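You operate a simulated robot arm through the tools that you are given. There is no shell and no other tool.

The job below is to be done with a simulated two-armed robot. You get a single attempt, and the scene is never put back.

JOB
Start the hood on FAST and trim the grey slider till the hood gauge shows about 60 Pa.
Fine: open the damper before the fan goes on.

Only the result counts: the job must be done as asked and must still hold three seconds after the hand-in. Knocking over, shifting, dropping, spilling or breaking anything else fails it.

ROBOT AND FRAMES
Two 7-joint arms with fingered hands on one trunk that stands fixed in place. Base frame: the origin is at the foot of the trunk, x ahead of it, y to its left, z up. Readings come in cm, rad, newtons and seconds.
The left shoulder is at [2.1, 10.4, 144.6], the right one opposite. With the tool pointing down near the work surface each hand reaches from about 10 to 40 cm from the base axis, measured 20 degrees to its own side. Payload 2.4 kg a hand.
The tool frame of a hand sits at the grasp point between the pads (the TCP): z along the fingers, y along the line on which they close. The tips reach 1.7 cm beyond it. The gripper opens to 8.8 cm. The gripper's body begins 4.7 cm behind the TCP. The gripper is a hand of 2 fingers: y runs from the thumb to the fingers, the wrist lies at [0, 0, -16.5] in the tool frame.
Orientation is that of the tool frame in the base frame, as a unit quaternion [w, x, y, z]. With the fingers straight down and closing along the base's y, the tool's x points along the base's -x, its y along +y and its z along -z.

CONTROLS
- The arms move only by the tool apply_moves. It takes "left_targets", "right_targets" or both (then of equal length, played together; a hand with none holds still); each is a list of rows, each a list of 6 numbers: the turn, a rotation vector about the base's x, y, z in rad, then the shift along the base's x, y, z in cm. In form: [[ax, ay, az, tx, ty, tz], ...]. A call has 1 to 20 rows; each row shifts and turns the commanded pose from where the row before left it. Each row takes 0.2 s and may step no farther than 5 cm and 0.15 rad from the row before; otherwise, the whole call is refused. A pose out of reach is approached as far as the arm can. The call stops where the force on the tool passes 40 N (or 10 N more than at its start, if that is more) or the arm is blocked; 0.2 s more then pass. In this call time passes only in rows, and 0.2 s behind the last. It gives the time, the measured TCP pose, the force on the tool (base axes), the opening and the grip force at its end, in the units of the frame above (readings bear some noise), with the torque about the TCP (base axes, N m) and any sound that the robot's microphone picked up.
- Cameras (640 x 400 px; columns grow to the right, rows downward): "scene" is now at [10.99, 3.56, 137.68]; the picture's right is [0.39, -0.92, 0.00], its down [-0.08, -0.03, -1.00] and it looks along [0.92, 0.39, -0.09] (base axes); focal length 214 px, centre (320, 200). "left" rides on the left gripper at [-5, 0.3, -6.3] in its tool frame; the picture's right is [-0.06, -1.00, 0.00], its down [0.78, -0.05, -0.62] and it looks along [0.62, -0.04, 0.79] (tool axes); focal length 275 px, centre (320, 200). "right" rides on the right gripper at [5, 0.3, -6.4] in its tool frame; the picture's right is [-0.06, 1.00, 0.00], its down [-0.78, -0.05, -0.62] and it looks along [-0.62, -0.04, 0.79] (tool axes); focal length 275 px, centre (320, 200). There is no depth. A picture from a camera that has moved, and an enlarged one, comes with that camera's place and axes in the base frame and with its lens.
- grab_frame(camera): a new picture of that camera. No time passes.
- raise_lower(by): slides the trunk up (or, below 0, down) by that many cm; the arms and the scene camera ride with it, the base frame stays. It gives what a move gives, with no picture.
- move_fingers(finger1, thumb_bend, hand): sets how far each is bent, from 0 (flat) to 1 (curled in); at 0.3 the hand is open as for a grip, at 0.7 the pads meet at the TCP. One left out holds its place. A second passes; each finger stops where it meets its share of the squeeze, and holds until it gets a number again. It is the only way to open and close the hand. It gives what a move gives, with no picture; readings hold the bend of each and the force on the fingers (four entries, about 0 where the hand has none), thumb and palm.
- aim_head(pan, tilt): turns the head with the scene camera to pan (to the left, within 1.047 rad either way) and tilt (down, from -0.506 to 1.204), counted from straight ahead of the robot. It gives what a move gives.
- zoom(camera, box): a new picture of the part [left, top, right, bottom] of that camera's present view, enlarged. No time passes.
- finish_job(): hands the job in; it is judged then, once.

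Nothing tells you positions but the pictures and the camera data. Unless the task says otherwise, let go and move clear before handing in.

The tools are called after "Emit:" by a JSON object that holds its "fn" and its "kwargs". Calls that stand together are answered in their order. apply_moves: Moves the arms, as the interface text tells. Its arguments: {"type":"object","properties":{"left_targets":{"type":"array","items":{"type":"array","items":{"type":"number"}}},"right_targets":{"type":"array","items":{"type":"array","items":{"type":"number"}}}},"required":[]} The other tools are called the same way: raise_lower (by) slides the trunk up or down; move_fingers (finger1, thumb_bend, hand) moves the fingers one by one; aim_head (pan, tilt) turns the head that bears the scene camera; grab_frame (camera) takes a picture; zoom (camera, box) takes an enlarged picture of a part of a camera's view; finish_job () hands the job in.

At the start:

```text
time: 0.0
left_tcp_pos: [26.84, 30.96, 149.2]
left_tool_rot: [0.0, 0.001, 1.0, -0.001]
left_force: [0.1, -0.5, 0.4]
left_wrist_torque: [-0.01, 0.0, 0.0]
left_gripper_width: 8.79
left_gripper_force: 0.1
left_shape: jaw
left_bend: [0.3, 0.3]
left_finger forces: [0.0, 0.0, 0.1, 0.0, 0.0, 0.1]
right_tcp_pos: [30.24, -2.41, 142.91]
right_tool_rot: [0.0, 0.0, 1.0, 0.0]
right_force: [0.0, 0.1, 0.3]
right_wrist_torque: [0.01, 0.0, -0.01]
right_gripper_width: 8.76
right_gripper_force: 0.0
right_shape: jaw
right_bend: [0.3, 0.3]
right_finger forces: [0.0, 0.0, 0.0, 0.0, 0.0, 0.0]
trunk travel left (down, up): [-67.5, 17.5]
head pan, tilt: [0.398, 0.087]
```

scene: 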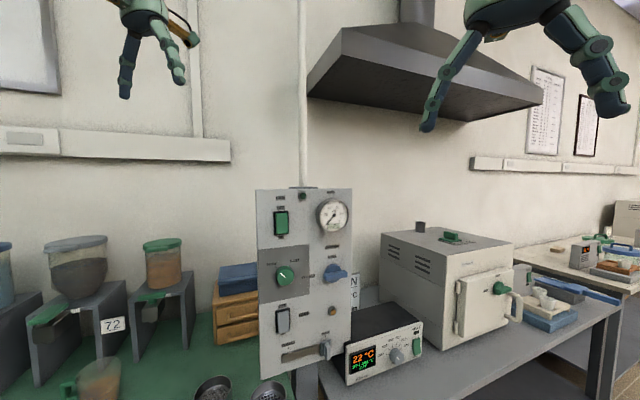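
right: 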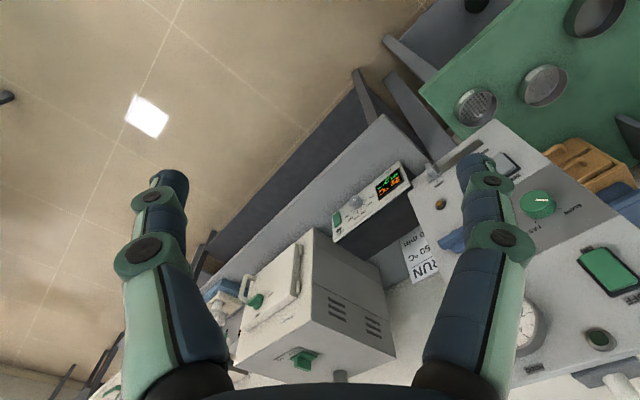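
left: 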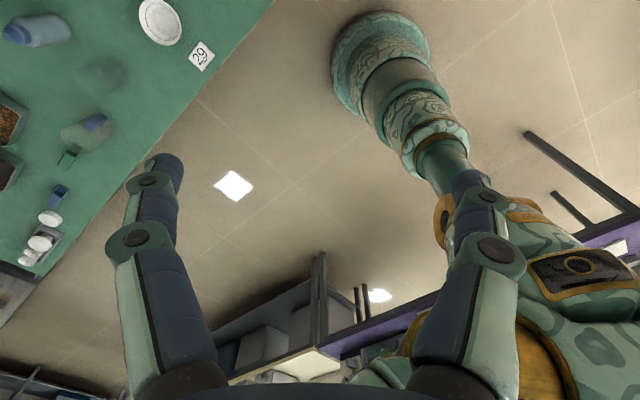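

I see a control panel with a gauge, green rocker, green knob, blue knob and a grey rocker/slider at the bottom, standing between a bench on the left and an oven on the right. I'll enlarge the panel to read its labels first.

Emit:
{"fn": "zoom", "kwargs": {"camera": "scene", "box": [245, 180, 365, 280]}}

Emit:
{"fn": "zoom", "kwargs": {"camera": "scene", "box": [245, 290, 365, 390]}}

Emit:
{"fn": "zoom", "kwargs": {"camera": "scene", "box": [240, 170, 480, 400]}}

```text
4.00 times, centred on (305, 230) of scene
camera zoom: at [10.99, 3.56, 137.68], right [0.39, -0.92, 0.0], down [-0.08, -0.03, -1.0], along [0.92, 0.39, -0.09], focal length 858 px, centre (380, 80)
```

zoom: 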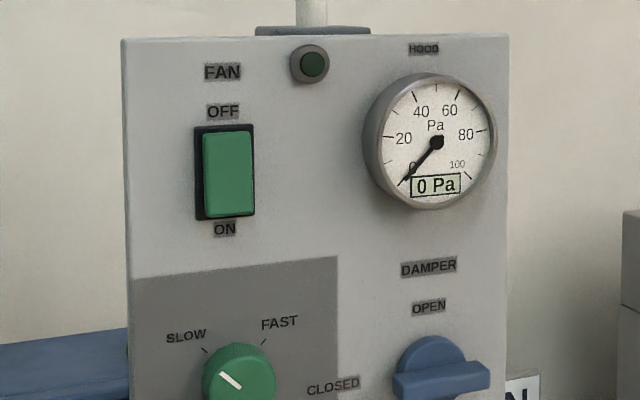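

```text
4.00 times, centred on (305, 340) of scene
camera zoom: at [10.99, 3.56, 137.68], right [0.39, -0.92, 0.0], down [-0.08, -0.03, -1.0], along [0.92, 0.39, -0.09], focal length 858 px, centre (380, -360)
```

zoom: 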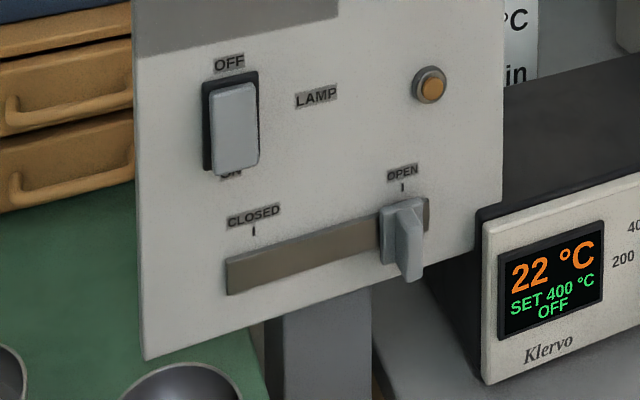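

```text
1.74 times, centred on (360, 285) of scene
camera zoom: at [10.99, 3.56, 137.68], right [0.39, -0.92, 0.0], down [-0.08, -0.03, -1.0], along [0.92, 0.39, -0.09], focal length 373 px, centre (250, 52)
```

zoom: 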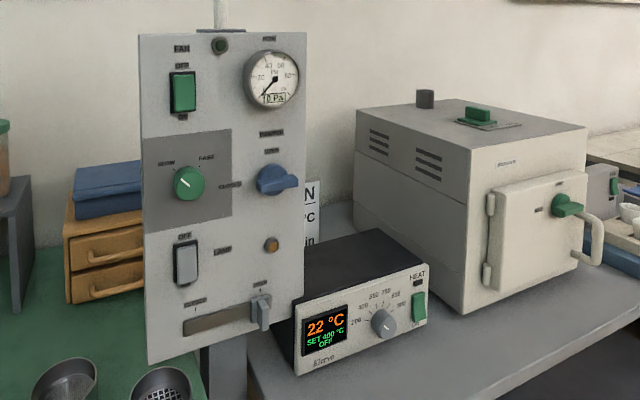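

The panel stands roughly 65 cm out, to the left, turned at an angle. I'll enlarge the right-hand view to triangulate more features.

Emit:
{"fn": "zoom", "kwargs": {"camera": "right", "box": [400, 120, 640, 270]}}

Emit:
{"fn": "zoom", "kwargs": {"camera": "right", "box": [480, 250, 640, 400]}}

Emit:
{"fn": "aim_head", "kwargs": {"pan": 0.55, "tilt": 0.5}}

Emit:
{"fn": "grab_frame", "kwargs": {"camera": "scene"}}

```text
2.67 times, centred on (520, 195) of right
camera zoom: at [25.06, -2.13, 149.42], right [0.06, 1.0, 0.0], down [0.78, -0.05, 0.62], along [0.62, -0.04, -0.79], focal length 734 px, centre (-213, 213)
```

zoom: 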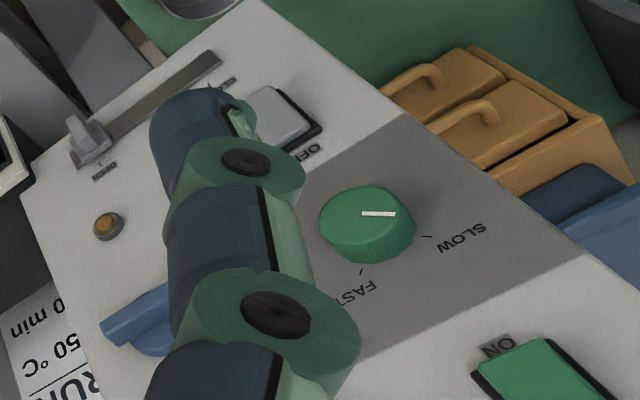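

```text
2.67 times, centred on (560, 325) of right
camera zoom: at [25.06, -2.13, 149.42], right [0.06, 1.0, 0.0], down [0.78, -0.05, 0.62], along [0.62, -0.04, -0.79], focal length 734 px, centre (-320, -133)
```

zoom: 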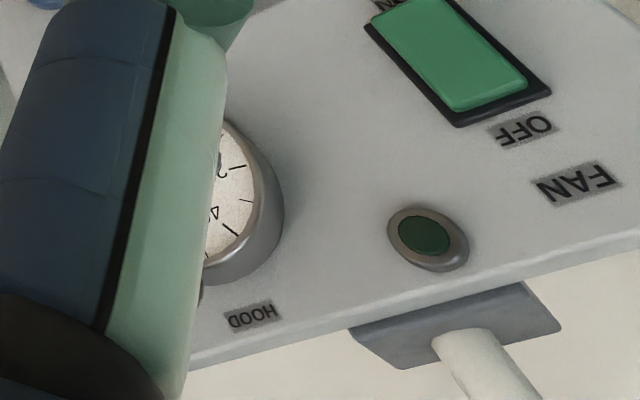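

```text
time: 0.9
left_tcp_pos: [26.92, 31.0, 149.14]
left_tool_rot: [0.0, 0.001, 1.0, -0.001]
left_force: [0.5, 0.5, 0.0]
left_wrist_torque: [-0.02, -0.01, 0.0]
left_gripper_width: 8.77
left_gripper_force: 0.0
left_shape: jaw
left_bend: [0.3, 0.3]
left_finger forces: [0.0, 0.1, 0.0, 0.0, 0.0, 0.1]
right_tcp_pos: [30.13, -2.42, 143.0]
right_tool_rot: [0.0, 0.0, 1.0, 0.0]
right_force: [-0.4, -0.5, 0.1]
right_wrist_torque: [-0.01, 0.01, 0.01]
right_gripper_width: 8.79
right_gripper_force: 0.1
right_shape: jaw
right_bend: [0.3, 0.3]
right_finger forces: [0.0, 0.0, 0.0, 0.0, 0.0, 0.0]
trunk travel left (down, up): [-67.5, 17.5]
head pan, tilt: [0.55, 0.499]
```

```text
taken
camera scene: at [10.29, 4.75, 133.86], right [0.52, -0.85, 0.0], down [-0.41, -0.25, -0.88], along [0.75, 0.46, -0.48], focal length 214 px, centre (320, 200)
```

scene: 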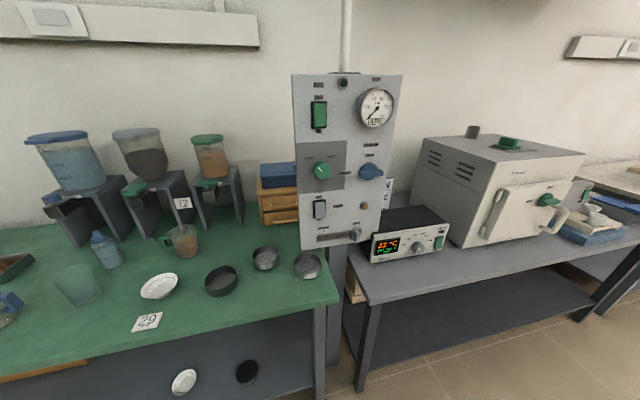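

From two views I place the panel vertical, facing the robot, normal about [0.73, 0.69, 0]: fan rocker near (57, 33, 127), speed knob near (57, 33, 113), damper near (66, 22, 112), slider slot at z≈90 from (57, 34) to (67, 23). I'll move the right hand out of the way and look at the damper up close.

Emit:
{"fn": "apply_moves", "kwargs": {"right_targets": [[0, 0, 0, -0.5, -3.5, 0], [0, 0, 0, -0.5, -3.5, 0], [0, 0, 0, -0.5, -3.5, 0], [0, 0, 0, -0.5, -3.5, 0], [0, 0, 0, -0.5, -3.5, 0]]}}

Emit:
{"fn": "zoom", "kwargs": {"camera": "scene", "box": [290, 130, 410, 205]}}

Emit:
{"fn": "zoom", "kwargs": {"camera": "scene", "box": [290, 175, 410, 250]}}

```text
time: 2.1
left_tcp_pos: [26.75, 30.85, 149.15]
left_tool_rot: [-0.001, 0.001, 1.0, -0.001]
left_force: [0.4, -0.2, 0.0]
left_wrist_torque: [0.0, 0.02, 0.01]
left_gripper_width: 8.8
left_gripper_force: 0.1
left_shape: jaw
left_bend: [0.3, 0.3]
left_finger forces: [0.0, 0.0, 0.0, 0.0, 0.1, 0.0]
right_tcp_pos: [27.62, -19.84, 142.82]
right_tool_rot: [0.0, 0.0, 1.0, 0.0]
right_force: [-0.1, 0.0, -0.4]
right_wrist_torque: [0.04, 0.02, 0.04]
right_gripper_width: 8.8
right_gripper_force: 0.0
right_shape: jaw
right_bend: [0.3, 0.3]
right_finger forces: [0.0, 0.0, 0.0, 0.1, 0.0, 0.0]
trunk travel left (down, up): [-67.5, 17.5]
head pan, tilt: [0.55, 0.499]
```

```text
5.33 times, centred on (350, 168) of scene
camera zoom: at [10.23, 4.67, 133.86], right [0.52, -0.85, 0.0], down [-0.41, -0.25, -0.88], along [0.75, 0.46, -0.48], focal length 1144 px, centre (160, 373)
```

zoom: 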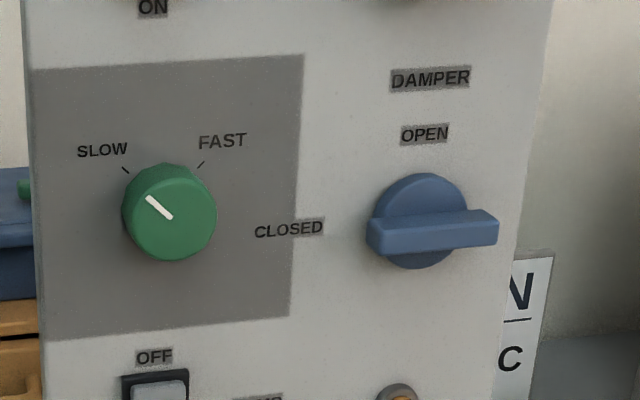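

```text
5.33 times, centred on (350, 212) of scene
camera zoom: at [10.23, 4.67, 133.86], right [0.52, -0.85, 0.0], down [-0.41, -0.25, -0.88], along [0.75, 0.46, -0.48], focal length 1144 px, centre (160, 133)
```

zoom: 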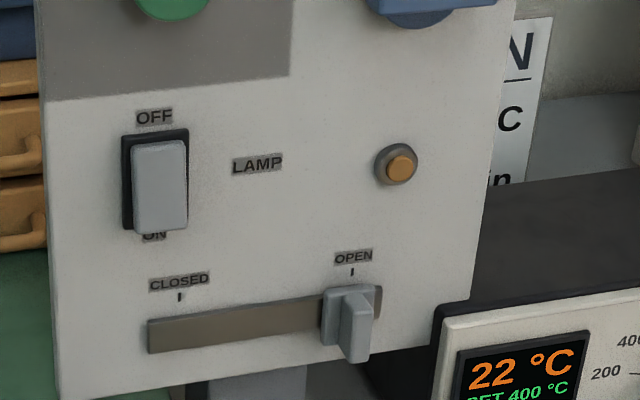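

The damper bar lies on CLOSED and must turn a quarter turn clockwise to OPEN; the speed knob points to SLOW. I'll now swing the left hand up to face the panel, still well clear of it.

Emit:
{"fn": "apply_moves", "kwargs": {"left_targets": [[0, -0.1428, 0, 1.12, -0.53, -0.25], [0, -0.1428, 0, 1.12, -0.53, -0.25], [0, -0.1428, 0, 1.12, -0.53, -0.25], [0, -0.1428, 0, 1.12, -0.53, -0.25], [0, -0.1428, 0, 1.12, -0.53, -0.25], [0, -0.1428, 0, 1.12, -0.53, -0.25], [0, -0.1428, 0, 1.12, -0.53, -0.25], [0, -0.1428, 0, 1.12, -0.53, -0.25], [0, -0.1428, 0, 1.12, -0.53, -0.25], [0, -0.1428, 0, 1.12, -0.53, -0.25], [0, -0.1428, 0, 1.12, -0.53, -0.25], [0, 0, 0.1262, 1.12, -0.53, -0.25], [0, 0, 0.1262, 1.12, -0.53, -0.25], [0, 0, 0.1262, 1.12, -0.53, -0.25], [0, 0, 0.1262, 1.12, -0.53, -0.25], [0, 0, 0.1262, 1.12, -0.53, -0.25], [0, 0, 0.1262, 1.12, -0.53, -0.25]]}}

Emit:
{"fn": "grab_frame", "kwargs": {"camera": "left"}}

Emit:
{"fn": "grab_frame", "kwargs": {"camera": "scene"}}

```text
time: 5.7
left_tcp_pos: [38.68, 28.27, 145.14]
left_tool_rot: [0.727, -0.049, 0.683, 0.052]
left_force: [-0.6, -0.1, 0.0]
left_wrist_torque: [0.03, 0.0, 0.0]
left_gripper_width: 8.79
left_gripper_force: 0.1
left_shape: jaw
left_bend: [0.3, 0.3]
left_finger forces: [0.0, 0.0, 0.0, 0.0, 0.0, 0.1]
left hand out of reach, approached as far as the arm can: row 12, 13, 14, 15, 16, 17
right_tcp_pos: [27.88, -20.08, 142.78]
right_tool_rot: [-0.001, 0.0, 1.0, 0.001]
right_force: [0.5, 1.3, -0.6]
right_wrist_torque: [0.03, 0.01, 0.01]
right_gripper_width: 8.78
right_gripper_force: 0.0
right_shape: jaw
right_bend: [0.3, 0.3]
right_finger forces: [0.1, 0.0, 0.0, 0.1, 0.0, 0.0]
trunk travel left (down, up): [-67.5, 17.5]
head pan, tilt: [0.55, 0.499]
```

```text
taken
camera left: at [32.2, 27.72, 149.63], right [0.14, -0.99, 0.06], down [-0.56, -0.13, -0.82], along [0.82, 0.08, -0.57], focal length 275 px, centre (320, 200)
```

left: 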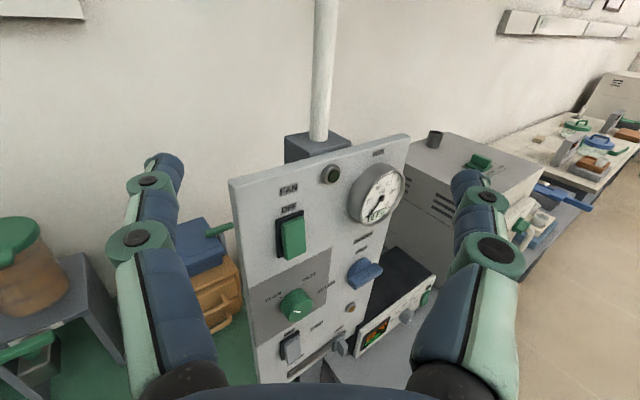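

```text
taken
camera scene: at [10.36, 4.56, 133.85], right [0.52, -0.85, 0.0], down [-0.41, -0.25, -0.88], along [0.75, 0.46, -0.48], focal length 214 px, centre (320, 200)
```

scene: 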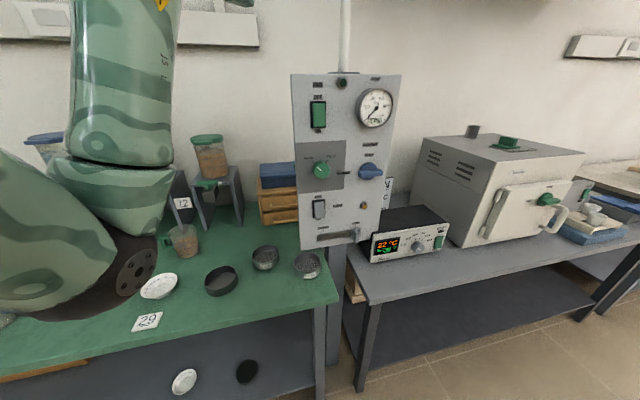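

The left arm cannot yaw leftward to face this panel well; the right arm is better placed for it. I'll return the left hand to its starting pose.

Emit:
{"fn": "apply_moves", "kwargs": {"left_targets": [[0, 0, -0.1262, -1.12, 0.53, 0.25], [0, 0, -0.1262, -1.12, 0.53, 0.25], [0, 0, -0.1262, -1.12, 0.53, 0.25], [0, 0, -0.1262, -1.12, 0.53, 0.25], [0, 0, -0.1262, -1.12, 0.53, 0.25], [0, 0, -0.1262, -1.12, 0.53, 0.25], [0, 0.1428, 0, -1.12, 0.53, 0.25], [0, 0.1428, 0, -1.12, 0.53, 0.25], [0, 0.1428, 0, -1.12, 0.53, 0.25], [0, 0.1428, 0, -1.12, 0.53, 0.25], [0, 0.1428, 0, -1.12, 0.53, 0.25], [0, 0.1428, 0, -1.12, 0.53, 0.25], [0, 0.1428, 0, -1.12, 0.53, 0.25], [0, 0.1428, 0, -1.12, 0.53, 0.25], [0, 0.1428, 0, -1.12, 0.53, 0.25], [0, 0.1428, 0, -1.12, 0.53, 0.25], [0, 0.1428, 0, -1.12, 0.53, 0.25], [0, 0, 0, -2, 2, 0], [0, 0, 0, -2, 2, 0]]}}

```text
time: 9.7
left_tcp_pos: [14.36, 34.11, 144.84]
left_tool_rot: [0.031, -0.011, 0.953, -0.302]
left_force: [-0.2, 0.0, -0.3]
left_wrist_torque: [0.0, 0.0, -0.02]
left_gripper_width: 8.78
left_gripper_force: 0.0
left_shape: jaw
left_bend: [0.3, 0.3]
left_finger forces: [0.0, 0.0, 0.1, 0.0, 0.0, 0.0]
left hand out of reach, approached as far as the arm can: row 17, 18, 19
right_tcp_pos: [27.67, -19.89, 142.92]
right_tool_rot: [0.0, 0.0, 1.0, 0.0]
right_force: [-0.9, -0.1, 0.0]
right_wrist_torque: [-0.04, 0.01, -0.04]
right_gripper_width: 8.78
right_gripper_force: 0.1
right_shape: jaw
right_bend: [0.3, 0.3]
right_finger forces: [0.0, 0.0, 0.1, 0.0, 0.1, 0.1]
trunk travel left (down, up): [-67.5, 17.5]
head pan, tilt: [0.55, 0.499]
```

The left hand is parked clear. Now I'll swing the right hand up and yaw it to face the panel, staying about 25 cm off it.

Emit:
{"fn": "apply_moves", "kwargs": {"right_targets": [[0, -0.1428, 0, 1.08, 1.65, -0.17], [0, -0.1428, 0, 1.08, 1.65, -0.17], [0, -0.1428, 0, 1.08, 1.65, -0.17], [0, -0.1428, 0, 1.08, 1.65, -0.17], [0, -0.1428, 0, 1.08, 1.65, -0.17], [0, -0.1428, 0, 1.08, 1.65, -0.17], [0, -0.1428, 0, 1.08, 1.65, -0.17], [0, -0.1428, 0, 1.08, 1.65, -0.17], [0, -0.1428, 0, 1.08, 1.65, -0.17], [0, -0.1428, 0, 1.08, 1.65, -0.17], [0, -0.1428, 0, 1.08, 1.65, -0.17], [0, 0, 0.1262, 1.08, 1.65, -0.17], [0, 0, 0.1262, 1.08, 1.65, -0.17], [0, 0, 0.1262, 1.08, 1.65, -0.17], [0, 0, 0.1262, 1.08, 1.65, -0.17], [0, 0, 0.1262, 1.08, 1.65, -0.17], [0, 0, 0.1262, 1.08, 1.65, -0.17]]}}

Emit:
{"fn": "grab_frame", "kwargs": {"camera": "right"}}

Emit:
{"fn": "grab_frame", "kwargs": {"camera": "scene"}}

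```text
time: 13.3
left_tcp_pos: [14.58, 34.28, 145.01]
left_tool_rot: [0.031, -0.011, 0.953, -0.302]
left_force: [-1.0, 0.2, 1.0]
left_wrist_torque: [0.02, 0.07, 0.0]
left_gripper_width: 8.78
left_gripper_force: 0.1
left_shape: jaw
left_bend: [0.3, 0.3]
left_finger forces: [0.1, 0.0, 0.0, 0.0, 0.0, 0.1]
right_tcp_pos: [45.94, 8.28, 140.05]
right_tool_rot: [0.656, -0.262, 0.658, 0.262]
right_force: [0.0, 0.2, 0.1]
right_wrist_torque: [0.0, 0.0, 0.01]
right_gripper_width: 8.76
right_gripper_force: 0.1
right_shape: jaw
right_bend: [0.3, 0.3]
right_finger forces: [0.1, 0.0, 0.0, 0.1, 0.1, 0.0]
trunk travel left (down, up): [-67.5, 17.5]
head pan, tilt: [0.55, 0.499]
```

```text
taken
camera right: at [41.07, 4.06, 135.19], right [-0.69, 0.72, 0.06], down [-0.41, -0.46, 0.78], along [0.6, 0.51, 0.62], focal length 275 px, centre (320, 200)
```

right: 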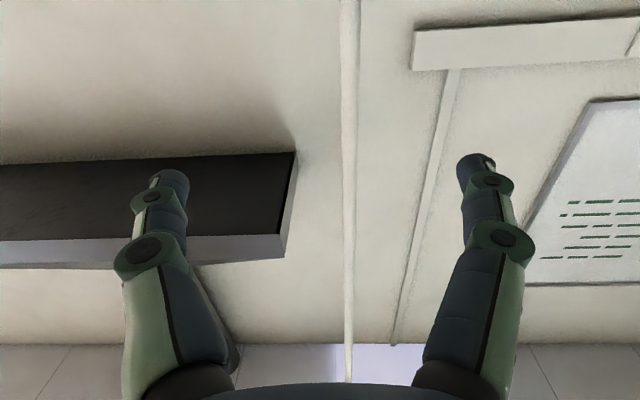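

```text
taken
camera scene: at [10.31, 4.77, 133.85], right [0.52, -0.85, 0.0], down [-0.41, -0.25, -0.88], along [0.75, 0.46, -0.48], focal length 214 px, centre (320, 200)
```

scene: 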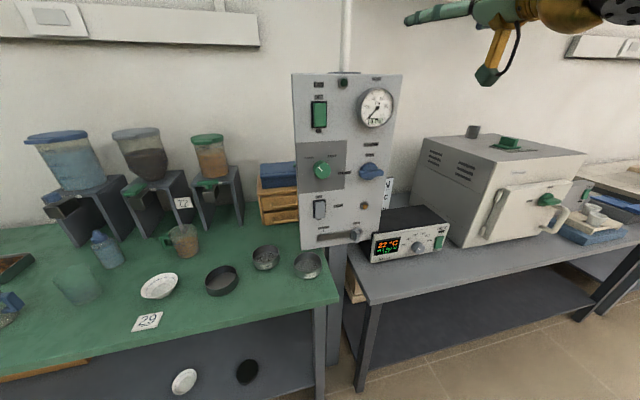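

The right hand now faces the panel squarely. I'll lower the trunk so the shoulders are level with the controls, and re-aim the head.

Emit:
{"fn": "raise_lower", "kwargs": {"by": -28}}

Emit:
{"fn": "aim_head", "kwargs": {"pan": 0.5, "tilt": 0.0}}

Emit:
{"fn": "grab_frame", "kwargs": {"camera": "scene"}}

Emit:
{"fn": "grab_frame", "kwargs": {"camera": "right"}}

```text
time: 16.1
left_tcp_pos: [15.18, 34.01, 116.7]
left_tool_rot: [0.024, -0.013, 0.953, -0.302]
left_force: [0.5, -0.5, 0.0]
left_wrist_torque: [-0.01, -0.01, 0.01]
left_gripper_width: 8.79
left_gripper_force: 0.1
left_shape: jaw
left_bend: [0.3, 0.3]
left_finger forces: [0.1, 0.0, 0.0, 0.1, 0.0, 0.1]
right_tcp_pos: [45.92, 8.1, 112.09]
right_tool_rot: [0.658, -0.261, 0.657, 0.26]
right_force: [0.2, -0.3, -0.4]
right_wrist_torque: [0.01, -0.01, 0.0]
right_gripper_width: 8.81
right_gripper_force: 0.0
right_shape: jaw
right_bend: [0.3, 0.3]
right_finger forces: [0.0, 0.0, 0.1, 0.0, 0.1, 0.0]
trunk travel left (down, up): [-39.5, 45.5]
head pan, tilt: [0.55, 0.499]
```

```text
time: 17.0
left_tcp_pos: [15.22, 34.11, 116.73]
left_tool_rot: [0.023, -0.014, 0.953, -0.302]
left_force: [0.5, 0.8, 0.5]
left_wrist_torque: [0.01, 0.01, 0.01]
left_gripper_width: 8.79
left_gripper_force: 0.1
left_shape: jaw
left_bend: [0.3, 0.3]
left_finger forces: [0.0, 0.1, 0.1, 0.0, 0.1, 0.1]
right_tcp_pos: [45.88, 8.2, 112.01]
right_tool_rot: [0.657, -0.261, 0.657, 0.261]
right_force: [0.4, -0.2, -0.5]
right_wrist_torque: [0.0, -0.01, 0.0]
right_gripper_width: 8.79
right_gripper_force: 0.1
right_shape: jaw
right_bend: [0.3, 0.3]
right_finger forces: [0.1, 0.0, 0.0, 0.1, 0.0, 0.1]
trunk travel left (down, up): [-39.5, 45.5]
head pan, tilt: [0.499, 0.0]
```

```text
taken
camera scene: at [11.11, 4.37, 108.71], right [0.47, -0.88, 0.0], down [-0.16, -0.08, -0.98], along [0.87, 0.46, -0.18], focal length 214 px, centre (320, 200)
```

scene: 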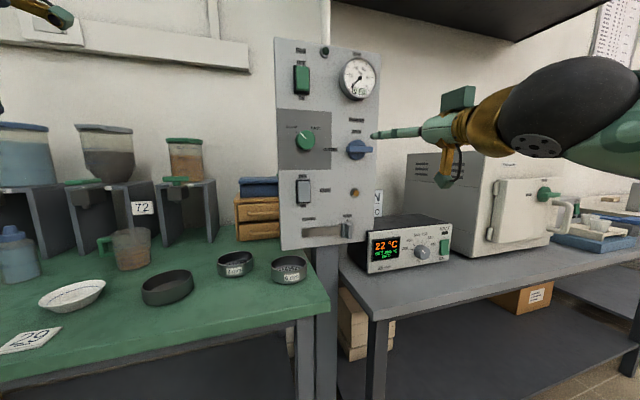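

```text
taken
camera right: at [41.08, 3.97, 107.2], right [-0.69, 0.73, 0.06], down [-0.42, -0.46, 0.78], along [0.6, 0.51, 0.62], focal length 275 px, centre (320, 200)
```

right: 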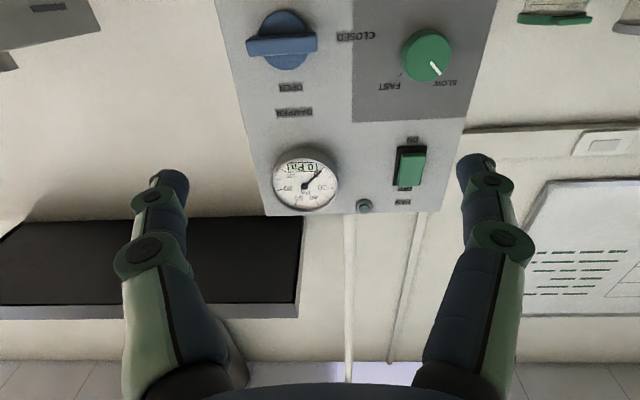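

Both the scene and wrist views show the panel clearly. I'll enlarge the damper in both to locate its bar precisely.

Emit:
{"fn": "zoom", "kwargs": {"camera": "right", "box": [210, 0, 370, 100]}}

Emit:
{"fn": "zoom", "kwargs": {"camera": "scene", "box": [270, 100, 390, 175]}}

Emit:
{"fn": "zoom", "kwargs": {"camera": "scene", "box": [270, 175, 390, 250]}}

Emit:
{"fn": "zoom", "kwargs": {"camera": "right", "box": [340, 0, 500, 100]}}

```text
4.00 times, centred on (290, 50) of right
camera zoom: at [41.08, 3.97, 107.2], right [-0.69, 0.73, 0.06], down [-0.42, -0.46, 0.78], along [0.6, 0.51, 0.62], focal length 1101 px, centre (440, 800)
```

zoom: 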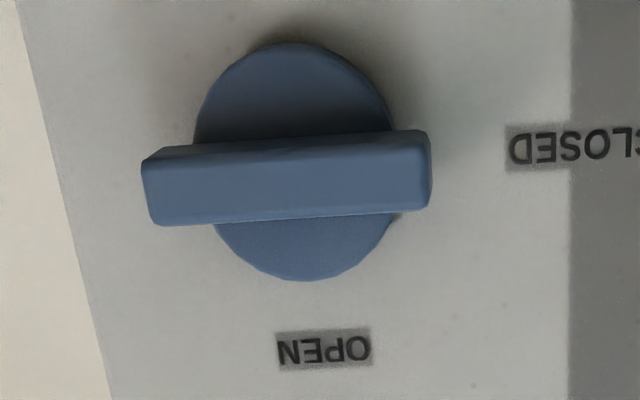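

```text
5.33 times, centred on (330, 138) of scene
camera zoom: at [11.11, 4.37, 108.71], right [0.47, -0.88, 0.0], down [-0.16, -0.08, -0.98], along [0.87, 0.46, -0.18], focal length 1144 px, centre (267, 533)
```

zoom: 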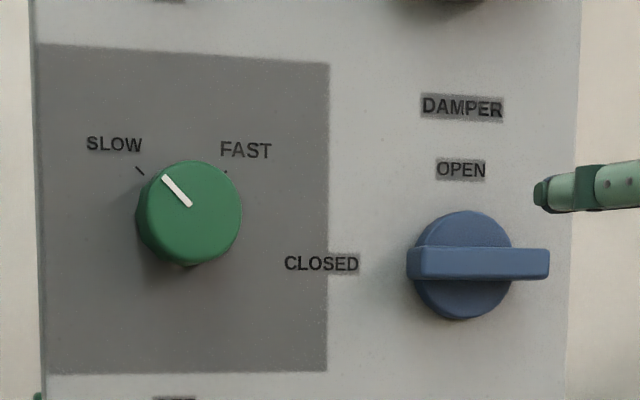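

```text
5.33 times, centred on (330, 212) of scene
camera zoom: at [11.11, 4.37, 108.71], right [0.47, -0.88, 0.0], down [-0.16, -0.08, -0.98], along [0.87, 0.46, -0.18], focal length 1144 px, centre (267, 133)
```

zoom: 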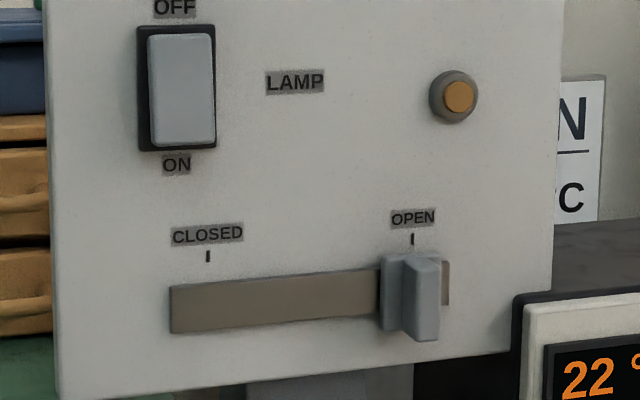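

```text
4.00 times, centred on (420, 50) of right
camera zoom: at [41.08, 3.97, 107.2], right [-0.69, 0.73, 0.06], down [-0.42, -0.46, 0.78], along [0.6, 0.51, 0.62], focal length 1101 px, centre (-80, 800)
```

zoom: 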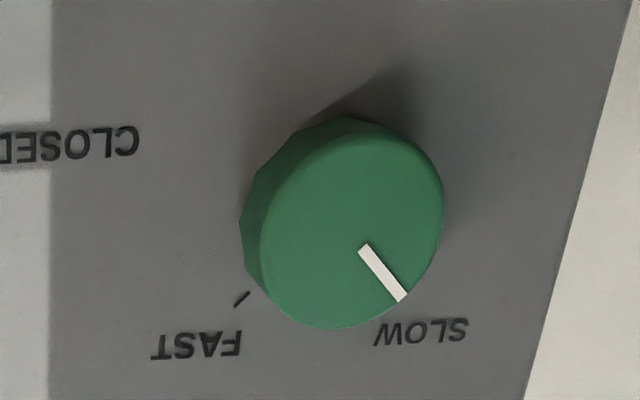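

The damper bar's front centre lies near (66.0, 22.0, 111.7). I'll roll the hand a quarter turn counter-clockwise so the fingers close vertically, and move to an 11 cm standoff in front of it.

Emit:
{"fn": "apply_moves", "kwargs": {"right_targets": [[-0.1038, -0.098, 0, 1.1, 0.573, -0.03], [-0.1038, -0.098, 0, 1.1, 0.573, -0.03], [-0.1038, -0.098, 0, 1.1, 0.573, -0.03], [-0.1038, -0.098, 0, 1.1, 0.573, -0.03], [-0.1038, -0.098, 0, 1.1, 0.573, -0.03], [-0.1038, -0.098, 0, 1.1, 0.573, -0.03], [-0.1038, -0.098, 0, 1.1, 0.573, -0.03], [-0.1038, -0.098, 0, 1.1, 0.573, -0.03], [-0.1038, -0.098, 0, 1.1, 0.573, -0.03], [-0.1038, -0.098, 0, 1.1, 0.573, -0.03], [-0.1038, -0.098, 0, 1.1, 0.573, -0.03]]}}

Emit:
{"fn": "grab_frame", "kwargs": {"camera": "scene"}}

Emit:
{"fn": "grab_frame", "kwargs": {"camera": "right"}}

```text
time: 19.4
left_tcp_pos: [15.19, 34.06, 116.64]
left_tool_rot: [0.023, -0.013, 0.953, -0.303]
left_force: [-0.5, 0.0, 0.0]
left_wrist_torque: [0.0, -0.01, -0.01]
left_gripper_width: 8.79
left_gripper_force: 0.1
left_shape: jaw
left_bend: [0.3, 0.3]
left_finger forces: [0.0, 0.0, 0.1, 0.0, 0.0, 0.0]
right_tcp_pos: [58.23, 14.32, 111.73]
right_tool_rot: [-0.649, 0.65, -0.28, 0.28]
right_force: [-0.3, 0.4, 0.1]
right_wrist_torque: [-0.02, -0.01, -0.01]
right_gripper_width: 8.77
right_gripper_force: 0.0
right_shape: jaw
right_bend: [0.3, 0.3]
right_finger forces: [0.0, 0.0, 0.0, 0.0, 0.0, 0.0]
trunk travel left (down, up): [-39.5, 45.5]
head pan, tilt: [0.499, 0.0]
```

```text
taken
camera scene: at [11.09, 4.44, 108.64], right [0.48, -0.88, 0.0], down [-0.16, -0.09, -0.98], along [0.86, 0.47, -0.18], focal length 214 px, centre (320, 200)
```

scene: 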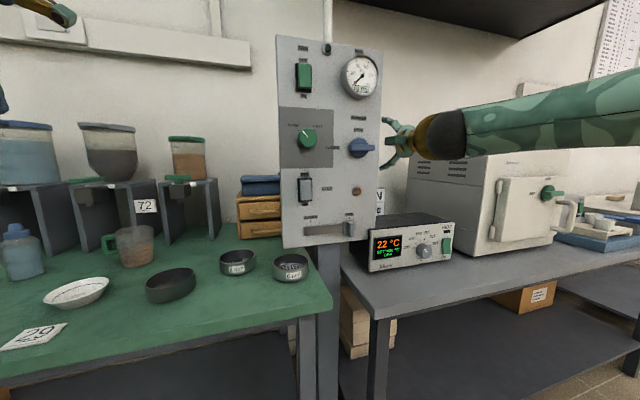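

```text
taken
camera right: at [56.87, 6.27, 111.46], right [-0.04, 0.04, -1.0], down [-0.99, 0.15, 0.05], along [0.15, 0.99, 0.04], focal length 275 px, centre (320, 200)
```

right: 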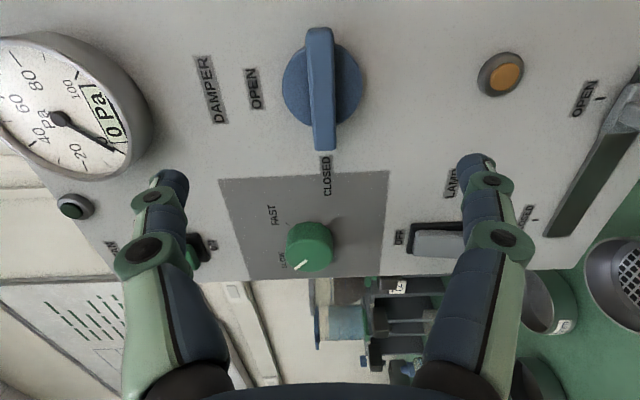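

The bar appears exactly where predicted between the fingers. I'll advance 8.5 cm along the panel normal with the fingers straddling it and check.

Emit:
{"fn": "apply_moves", "kwargs": {"right_targets": [[0, 0, 0, 1.2, 1.2, 0], [0, 0, 0, 1.2, 1.17, 0], [0, 0, 0, 1.2, 1.13, 0], [0, 0, 0, 1.2, 1.13, 0], [0, 0, 0, 0.8, 0.75, 0], [0, 0, 0, 0.5, 0.47, 0]]}}

Emit:
{"fn": "grab_frame", "kwargs": {"camera": "right"}}

Emit:
{"fn": "zoom", "kwargs": {"camera": "scene", "box": [300, 100, 460, 200]}}

```text
time: 20.8
left_tcp_pos: [15.21, 34.08, 116.8]
left_tool_rot: [0.024, -0.013, 0.953, -0.302]
left_force: [0.6, 1.0, 0.9]
left_wrist_torque: [-0.01, 0.0, 0.03]
left_gripper_width: 8.8
left_gripper_force: 0.0
left_shape: jaw
left_bend: [0.3, 0.3]
left_finger forces: [0.1, 0.1, 0.0, 0.0, 0.1, 0.0]
right_tcp_pos: [61.96, 18.29, 112.21]
right_tool_rot: [-0.649, 0.649, -0.281, 0.28]
right_force: [0.0, 0.7, 1.1]
right_wrist_torque: [0.01, -0.01, -0.03]
right_gripper_width: 8.78
right_gripper_force: 0.1
right_shape: jaw
right_bend: [0.3, 0.3]
right_finger forces: [0.0, 0.1, 0.0, 0.0, 0.0, 0.1]
right hand out of reach, approached as far as the arm can: row 4, 5, 6
trunk travel left (down, up): [-39.5, 45.5]
head pan, tilt: [0.499, 0.0]
```

```text
taken
camera right: at [60.62, 10.3, 112.09], right [-0.04, 0.04, -1.0], down [-0.99, 0.15, 0.05], along [0.15, 0.99, 0.04], focal length 275 px, centre (320, 200)
```

right: 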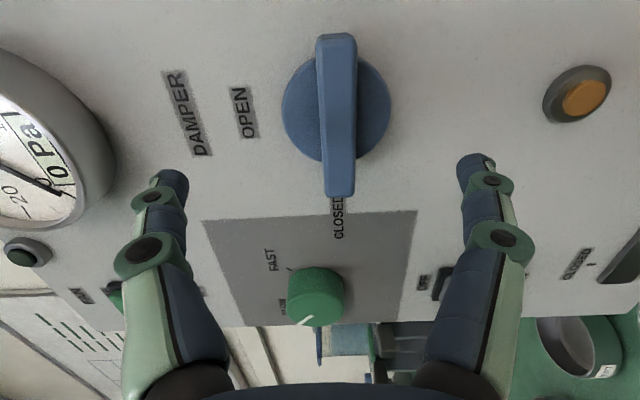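

```text
4.00 times, centred on (380, 150) of scene
camera zoom: at [11.07, 4.47, 108.64], right [0.48, -0.88, 0.0], down [-0.16, -0.09, -0.98], along [0.86, 0.47, -0.18], focal length 858 px, centre (80, 400)
```

zoom: 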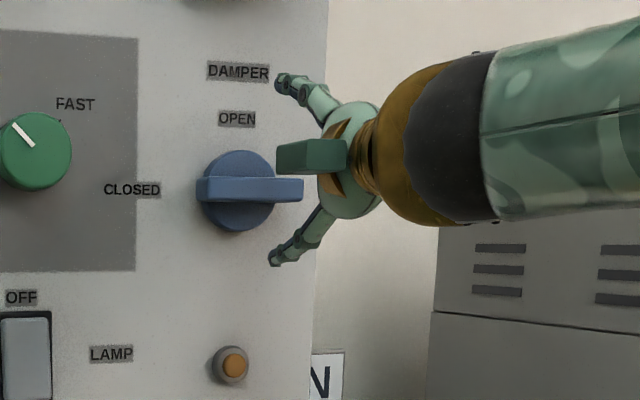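

The right arm runs out of reach 5 cm short of the bar, so the left arm has to do this with a smaller yaw. I'll pull the right arm back and park it to the side.

Emit:
{"fn": "apply_moves", "kwargs": {"right_targets": [[0, 0, 0, -2.2, -2.06, 0], [0, 0, 0, -2.2, -2.06, 0], [0, 0, 0, -2.2, -2.06, 0], [0, 0, -0.0946, -1.93, -3, 0], [0, 0, -0.0946, -1.93, -3, 0], [0, 0, -0.0946, -1.93, -3, 0], [0, 0, -0.0946, -1.93, -3, 0], [0, 0, -0.0946, -1.93, -3, 0], [0, 0, -0.0946, -1.93, -3, 0], [0, 0, -0.0946, -1.93, -3, 0], [0, 0, -0.0946, -1.93, -3, 0]]}}

Emit:
{"fn": "grab_frame", "kwargs": {"camera": "scene"}}

Emit:
{"fn": "grab_frame", "kwargs": {"camera": "left"}}

```text
time: 23.2
left_tcp_pos: [15.24, 34.07, 116.65]
left_tool_rot: [0.024, -0.013, 0.953, -0.302]
left_force: [-0.6, 0.6, 0.7]
left_wrist_torque: [-0.02, -0.01, 0.0]
left_gripper_width: 8.79
left_gripper_force: 0.1
left_shape: jaw
left_bend: [0.3, 0.3]
left_finger forces: [0.0, 0.1, 0.1, 0.0, 0.0, 0.0]
right_tcp_pos: [40.51, -12.12, 112.2]
right_tool_rot: [0.499, -0.499, 0.502, -0.5]
right_force: [-0.1, -0.8, 0.2]
right_wrist_torque: [0.0, -0.03, 0.0]
right_gripper_width: 8.79
right_gripper_force: 0.1
right_shape: jaw
right_bend: [0.3, 0.3]
right_finger forces: [0.0, 0.0, 0.0, 0.0, 0.0, 0.1]
right hand out of reach, approached as far as the arm can: row 11
trunk travel left (down, up): [-39.5, 45.5]
head pan, tilt: [0.499, 0.0]
```

```text
taken
camera scene: at [11.08, 4.45, 108.63], right [0.48, -0.88, 0.0], down [-0.16, -0.09, -0.98], along [0.86, 0.47, -0.19], focal length 214 px, centre (320, 200)
```

scene: 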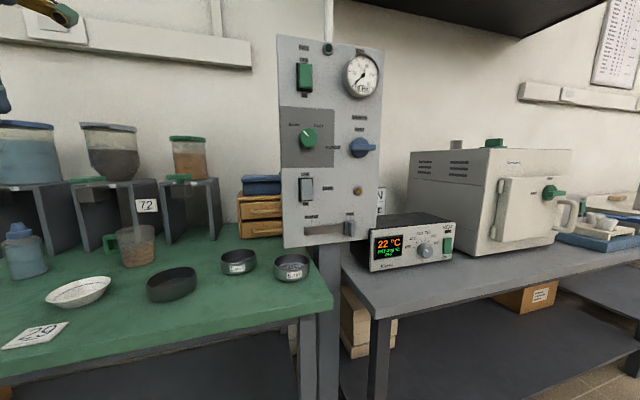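

```text
taken
camera left: at [19.91, 38.19, 121.81], right [0.07, -0.81, 0.58], down [-0.81, 0.29, 0.5], along [-0.58, -0.51, -0.64], focal length 275 px, centre (320, 200)
```

left: 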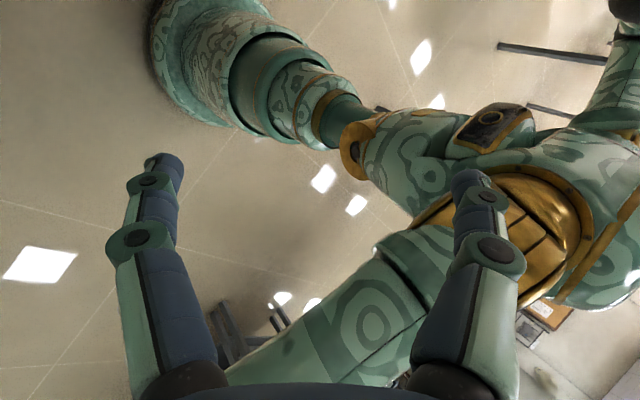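

The right arm is parked clear. Now I'll straighten the left hand, pitch it forward with a modest yaw, and hold it about 14 cm off the panel.

Emit:
{"fn": "apply_moves", "kwargs": {"left_targets": [[0.1226, 0, 0, 2.5, -0.2, 0], [0.1226, 0, 0, 2.5, -0.2, 0], [0.1226, 0, 0, 2.5, -0.2, 0], [0.1226, 0, 0, 2.5, -0.2, 0], [0.1226, 0, 0, 2.5, -0.2, 0], [0, -0.1428, 0, 1.6, -0.5, 0], [0, -0.1428, 0, 1.6, -0.5, 0], [0, -0.1428, 0, 1.6, -0.5, 0], [0, -0.1428, 0, 1.6, -0.5, 0], [0, -0.1428, 0, 1.6, -0.5, 0], [0, -0.1428, 0, 1.6, -0.5, 0], [0, -0.1428, 0, 1.6, -0.5, 0], [0, -0.1428, 0, 1.6, -0.5, 0], [0, -0.1428, 0, 1.6, -0.5, 0], [0, -0.1428, 0, 1.6, -0.5, 0], [0, -0.1428, 0, 1.6, -0.5, 0]]}}

Emit:
{"fn": "grab_frame", "kwargs": {"camera": "scene"}}

Emit:
{"fn": "grab_frame", "kwargs": {"camera": "left"}}

```text
time: 26.6
left_tcp_pos: [39.11, 27.2, 115.0]
left_tool_rot: [0.725, 0.039, 0.686, -0.048]
left_force: [0.2, 0.5, 0.6]
left_wrist_torque: [0.0, 0.02, 0.0]
left_gripper_width: 8.79
left_gripper_force: 0.2
left_shape: jaw
left_bend: [0.3, 0.3]
left_finger forces: [0.1, 0.0, 0.0, 0.0, 0.0, 0.0]
left hand out of reach, approached as far as the arm can: row 3, 4, 5, 12, 13
right_tcp_pos: [40.65, -12.25, 112.03]
right_tool_rot: [0.5, -0.5, 0.501, -0.499]
right_force: [0.7, -0.3, -0.3]
right_wrist_torque: [-0.03, -0.01, 0.02]
right_gripper_width: 8.79
right_gripper_force: 0.0
right_shape: jaw
right_bend: [0.3, 0.3]
right_finger forces: [0.0, 0.0, 0.1, 0.0, 0.1, 0.1]
trunk travel left (down, up): [-39.5, 45.5]
head pan, tilt: [0.499, 0.0]
```

```text
taken
camera scene: at [11.18, 3.96, 109.58], right [0.43, -0.9, 0.0], down [-0.08, -0.04, -1.0], along [0.9, 0.43, -0.08], focal length 214 px, centre (320, 200)
```

scene: 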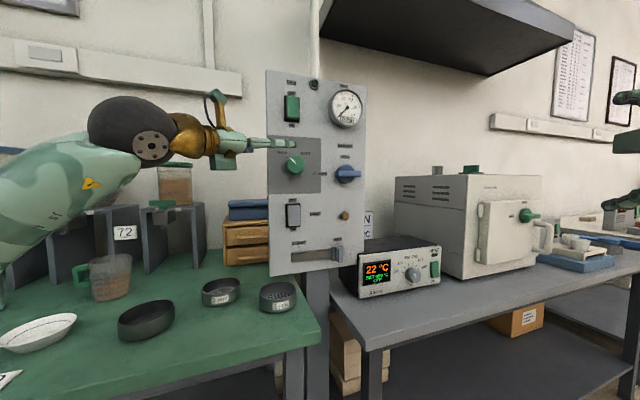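

```text
taken
camera left: at [32.77, 28.46, 119.56], right [-0.13, -0.99, 0.07], down [-0.58, 0.02, -0.82], along [0.81, -0.15, -0.57], focal length 275 px, centre (320, 200)
```

left: 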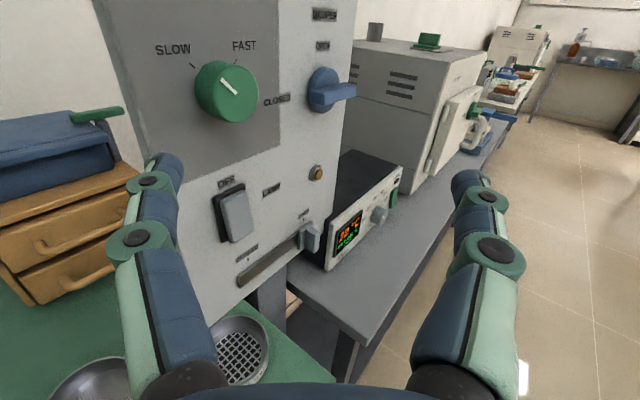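

The left hand is pointing forward, slightly right. I'll extend it toward a standoff before the damper while yawing left about 25°, watching whether the arm can follow.

Emit:
{"fn": "apply_moves", "kwargs": {"left_targets": [[0, 0.056, 0, 2.64, -1.34, -0.41], [0, 0, 0, 2.64, -1.34, -0.41], [0, 0, 0.07, 2.64, -1.34, -0.41], [0, 0, 0.1, 2.64, -1.34, -0.41], [0, 0, 0.1, 2.64, -1.34, -0.41], [0, 0, 0.1, 2.64, -1.34, -0.41], [0, 0, 0.1, 2.64, -1.34, -0.41], [0, 0, 0.09, 2.64, -1.34, -0.41]]}}

Emit:
{"fn": "grab_frame", "kwargs": {"camera": "scene"}}

Emit:
{"fn": "grab_frame", "kwargs": {"camera": "left"}}

```text
time: 28.4
left_tcp_pos: [55.2, 29.41, 107.68]
left_tool_rot: [0.723, -0.109, 0.674, 0.105]
left_force: [-0.6, -0.1, 0.5]
left_wrist_torque: [-0.01, -0.04, -0.01]
left_gripper_width: 8.78
left_gripper_force: 0.1
left_shape: jaw
left_bend: [0.3, 0.3]
left_finger forces: [0.0, 0.0, 0.0, 0.0, 0.1, 0.0]
left hand out of reach, approached as far as the arm can: row 4, 5, 6, 7, 8
right_tcp_pos: [40.68, -12.26, 112.16]
right_tool_rot: [0.499, -0.5, 0.501, -0.5]
right_force: [0.1, -0.6, -0.2]
right_wrist_torque: [0.01, 0.0, -0.01]
right_gripper_width: 8.79
right_gripper_force: 0.1
right_shape: jaw
right_bend: [0.3, 0.3]
right_finger forces: [0.0, 0.1, 0.0, 0.1, 0.0, 0.1]
trunk travel left (down, up): [-39.5, 45.5]
head pan, tilt: [0.499, 0.0]
```

```text
taken
camera scene: at [11.32, 2.32, 111.18], right [0.27, -0.96, 0.0], down [0.09, 0.03, -1.0], along [0.96, 0.27, 0.09], focal length 214 px, centre (320, 200)
```

scene: 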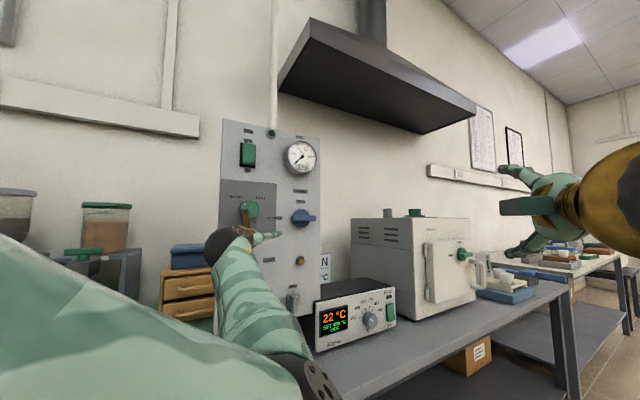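

```text
taken
camera left: at [48.86, 27.79, 112.26], right [0.29, -0.95, 0.08], down [-0.52, -0.23, -0.82], along [0.8, 0.2, -0.56], focal length 275 px, centre (320, 200)
```

left: 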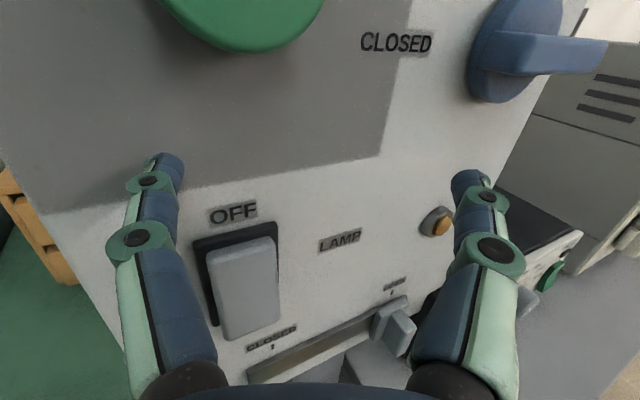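

The arm could not follow and ended near the lamp switch (no contact), and the scene camera shows the torso itself has swayed. I'll back the left hand straight away from the panel and see how the torso responds.

Emit:
{"fn": "apply_moves", "kwargs": {"left_targets": [[0, 0, 0, -2, -1.9, 0.5], [0, 0, 0, -2, -1.9, 0.5], [0, 0, 0, -2, -1.9, 0.5], [0, 0, 0, -2, -1.5, 0.5]]}}

Emit:
{"fn": "grab_frame", "kwargs": {"camera": "scene"}}

Emit:
{"fn": "grab_frame", "kwargs": {"camera": "left"}}

Emit:
{"fn": "grab_frame", "kwargs": {"camera": "right"}}

```text
time: 29.5
left_tcp_pos: [46.96, 31.93, 108.32]
left_tool_rot: [0.73, -0.085, 0.657, 0.167]
left_force: [1.1, -1.1, 1.3]
left_wrist_torque: [0.03, 0.0, -0.01]
left_gripper_width: 8.82
left_gripper_force: 0.1
left_shape: jaw
left_bend: [0.3, 0.3]
left_finger forces: [0.0, 0.0, 0.0, 0.0, 0.1, 0.1]
left hand out of reach, approached as far as the arm can: row 1, 2, 3, 4
right_tcp_pos: [40.54, -12.26, 112.11]
right_tool_rot: [0.499, -0.5, 0.501, -0.499]
right_force: [0.1, 0.2, -0.2]
right_wrist_torque: [-0.04, -0.05, 0.01]
right_gripper_width: 8.8
right_gripper_force: 0.0
right_shape: jaw
right_bend: [0.3, 0.3]
right_finger forces: [0.0, 0.0, 0.0, 0.1, 0.0, 0.0]
trunk travel left (down, up): [-39.5, 45.5]
head pan, tilt: [0.499, 0.0]
stopped in row 4 (left hand): the arm was blocked; the commanded pose is now the measured one
```

```text
taken
camera scene: at [11.14, 4.37, 108.69], right [0.47, -0.88, 0.0], down [-0.16, -0.09, -0.98], along [0.87, 0.46, -0.18], focal length 214 px, centre (320, 200)
```

scene: 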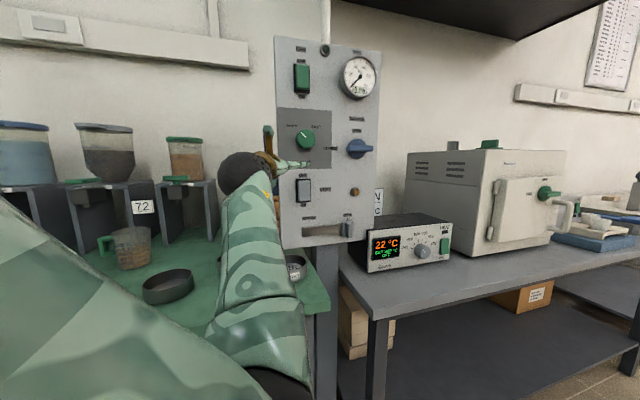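

```text
taken
camera left: at [40.55, 29.42, 112.4], right [0.35, -0.94, -0.03], down [-0.5, -0.15, -0.85], along [0.8, 0.32, -0.52], focal length 275 px, centre (320, 200)
```

left: 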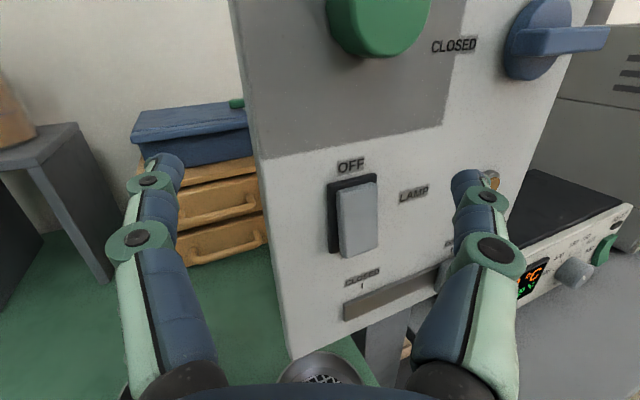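

```text
taken
camera right: at [34.23, -17.21, 111.89], right [0.0, 0.06, -1.0], down [-0.62, 0.79, 0.05], along [0.79, 0.62, 0.04], focal length 275 px, centre (320, 200)
```

right: 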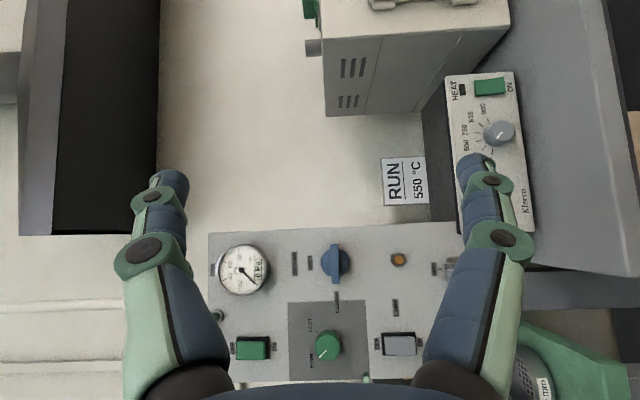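

The arm got tangled near the body (elbow in front of the camera), so I want to understand the head offset before going on. I'll re-aim the head slightly and look around at the left elbow.

Emit:
{"fn": "aim_head", "kwargs": {"pan": 0.5, "tilt": 0.7}}

Emit:
{"fn": "grab_frame", "kwargs": {"camera": "scene"}}

```text
time: 30.6
left_tcp_pos: [46.77, 31.78, 108.18]
left_tool_rot: [0.729, -0.085, 0.658, 0.168]
left_force: [0.0, 0.4, 0.3]
left_wrist_torque: [-0.02, 0.0, -0.04]
left_gripper_width: 8.78
left_gripper_force: 0.1
left_shape: jaw
left_bend: [0.3, 0.3]
left_finger forces: [0.0, 0.0, 0.1, 0.0, 0.0, 0.1]
right_tcp_pos: [40.53, -12.25, 112.11]
right_tool_rot: [0.5, -0.499, 0.501, -0.5]
right_force: [-0.2, -0.7, -0.8]
right_wrist_torque: [0.0, 0.0, 0.0]
right_gripper_width: 8.8
right_gripper_force: 0.1
right_shape: jaw
right_bend: [0.3, 0.3]
right_finger forces: [0.0, 0.0, 0.0, 0.0, 0.0, 0.0]
trunk travel left (down, up): [-39.5, 45.5]
head pan, tilt: [0.499, 0.7]
```

```text
taken
camera scene: at [11.13, 4.35, 108.61], right [0.47, -0.88, 0.0], down [-0.17, -0.09, -0.98], along [0.87, 0.46, -0.19], focal length 214 px, centre (320, 200)
```

scene: 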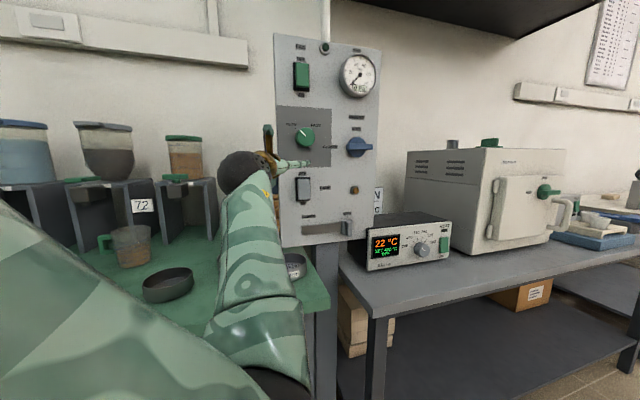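

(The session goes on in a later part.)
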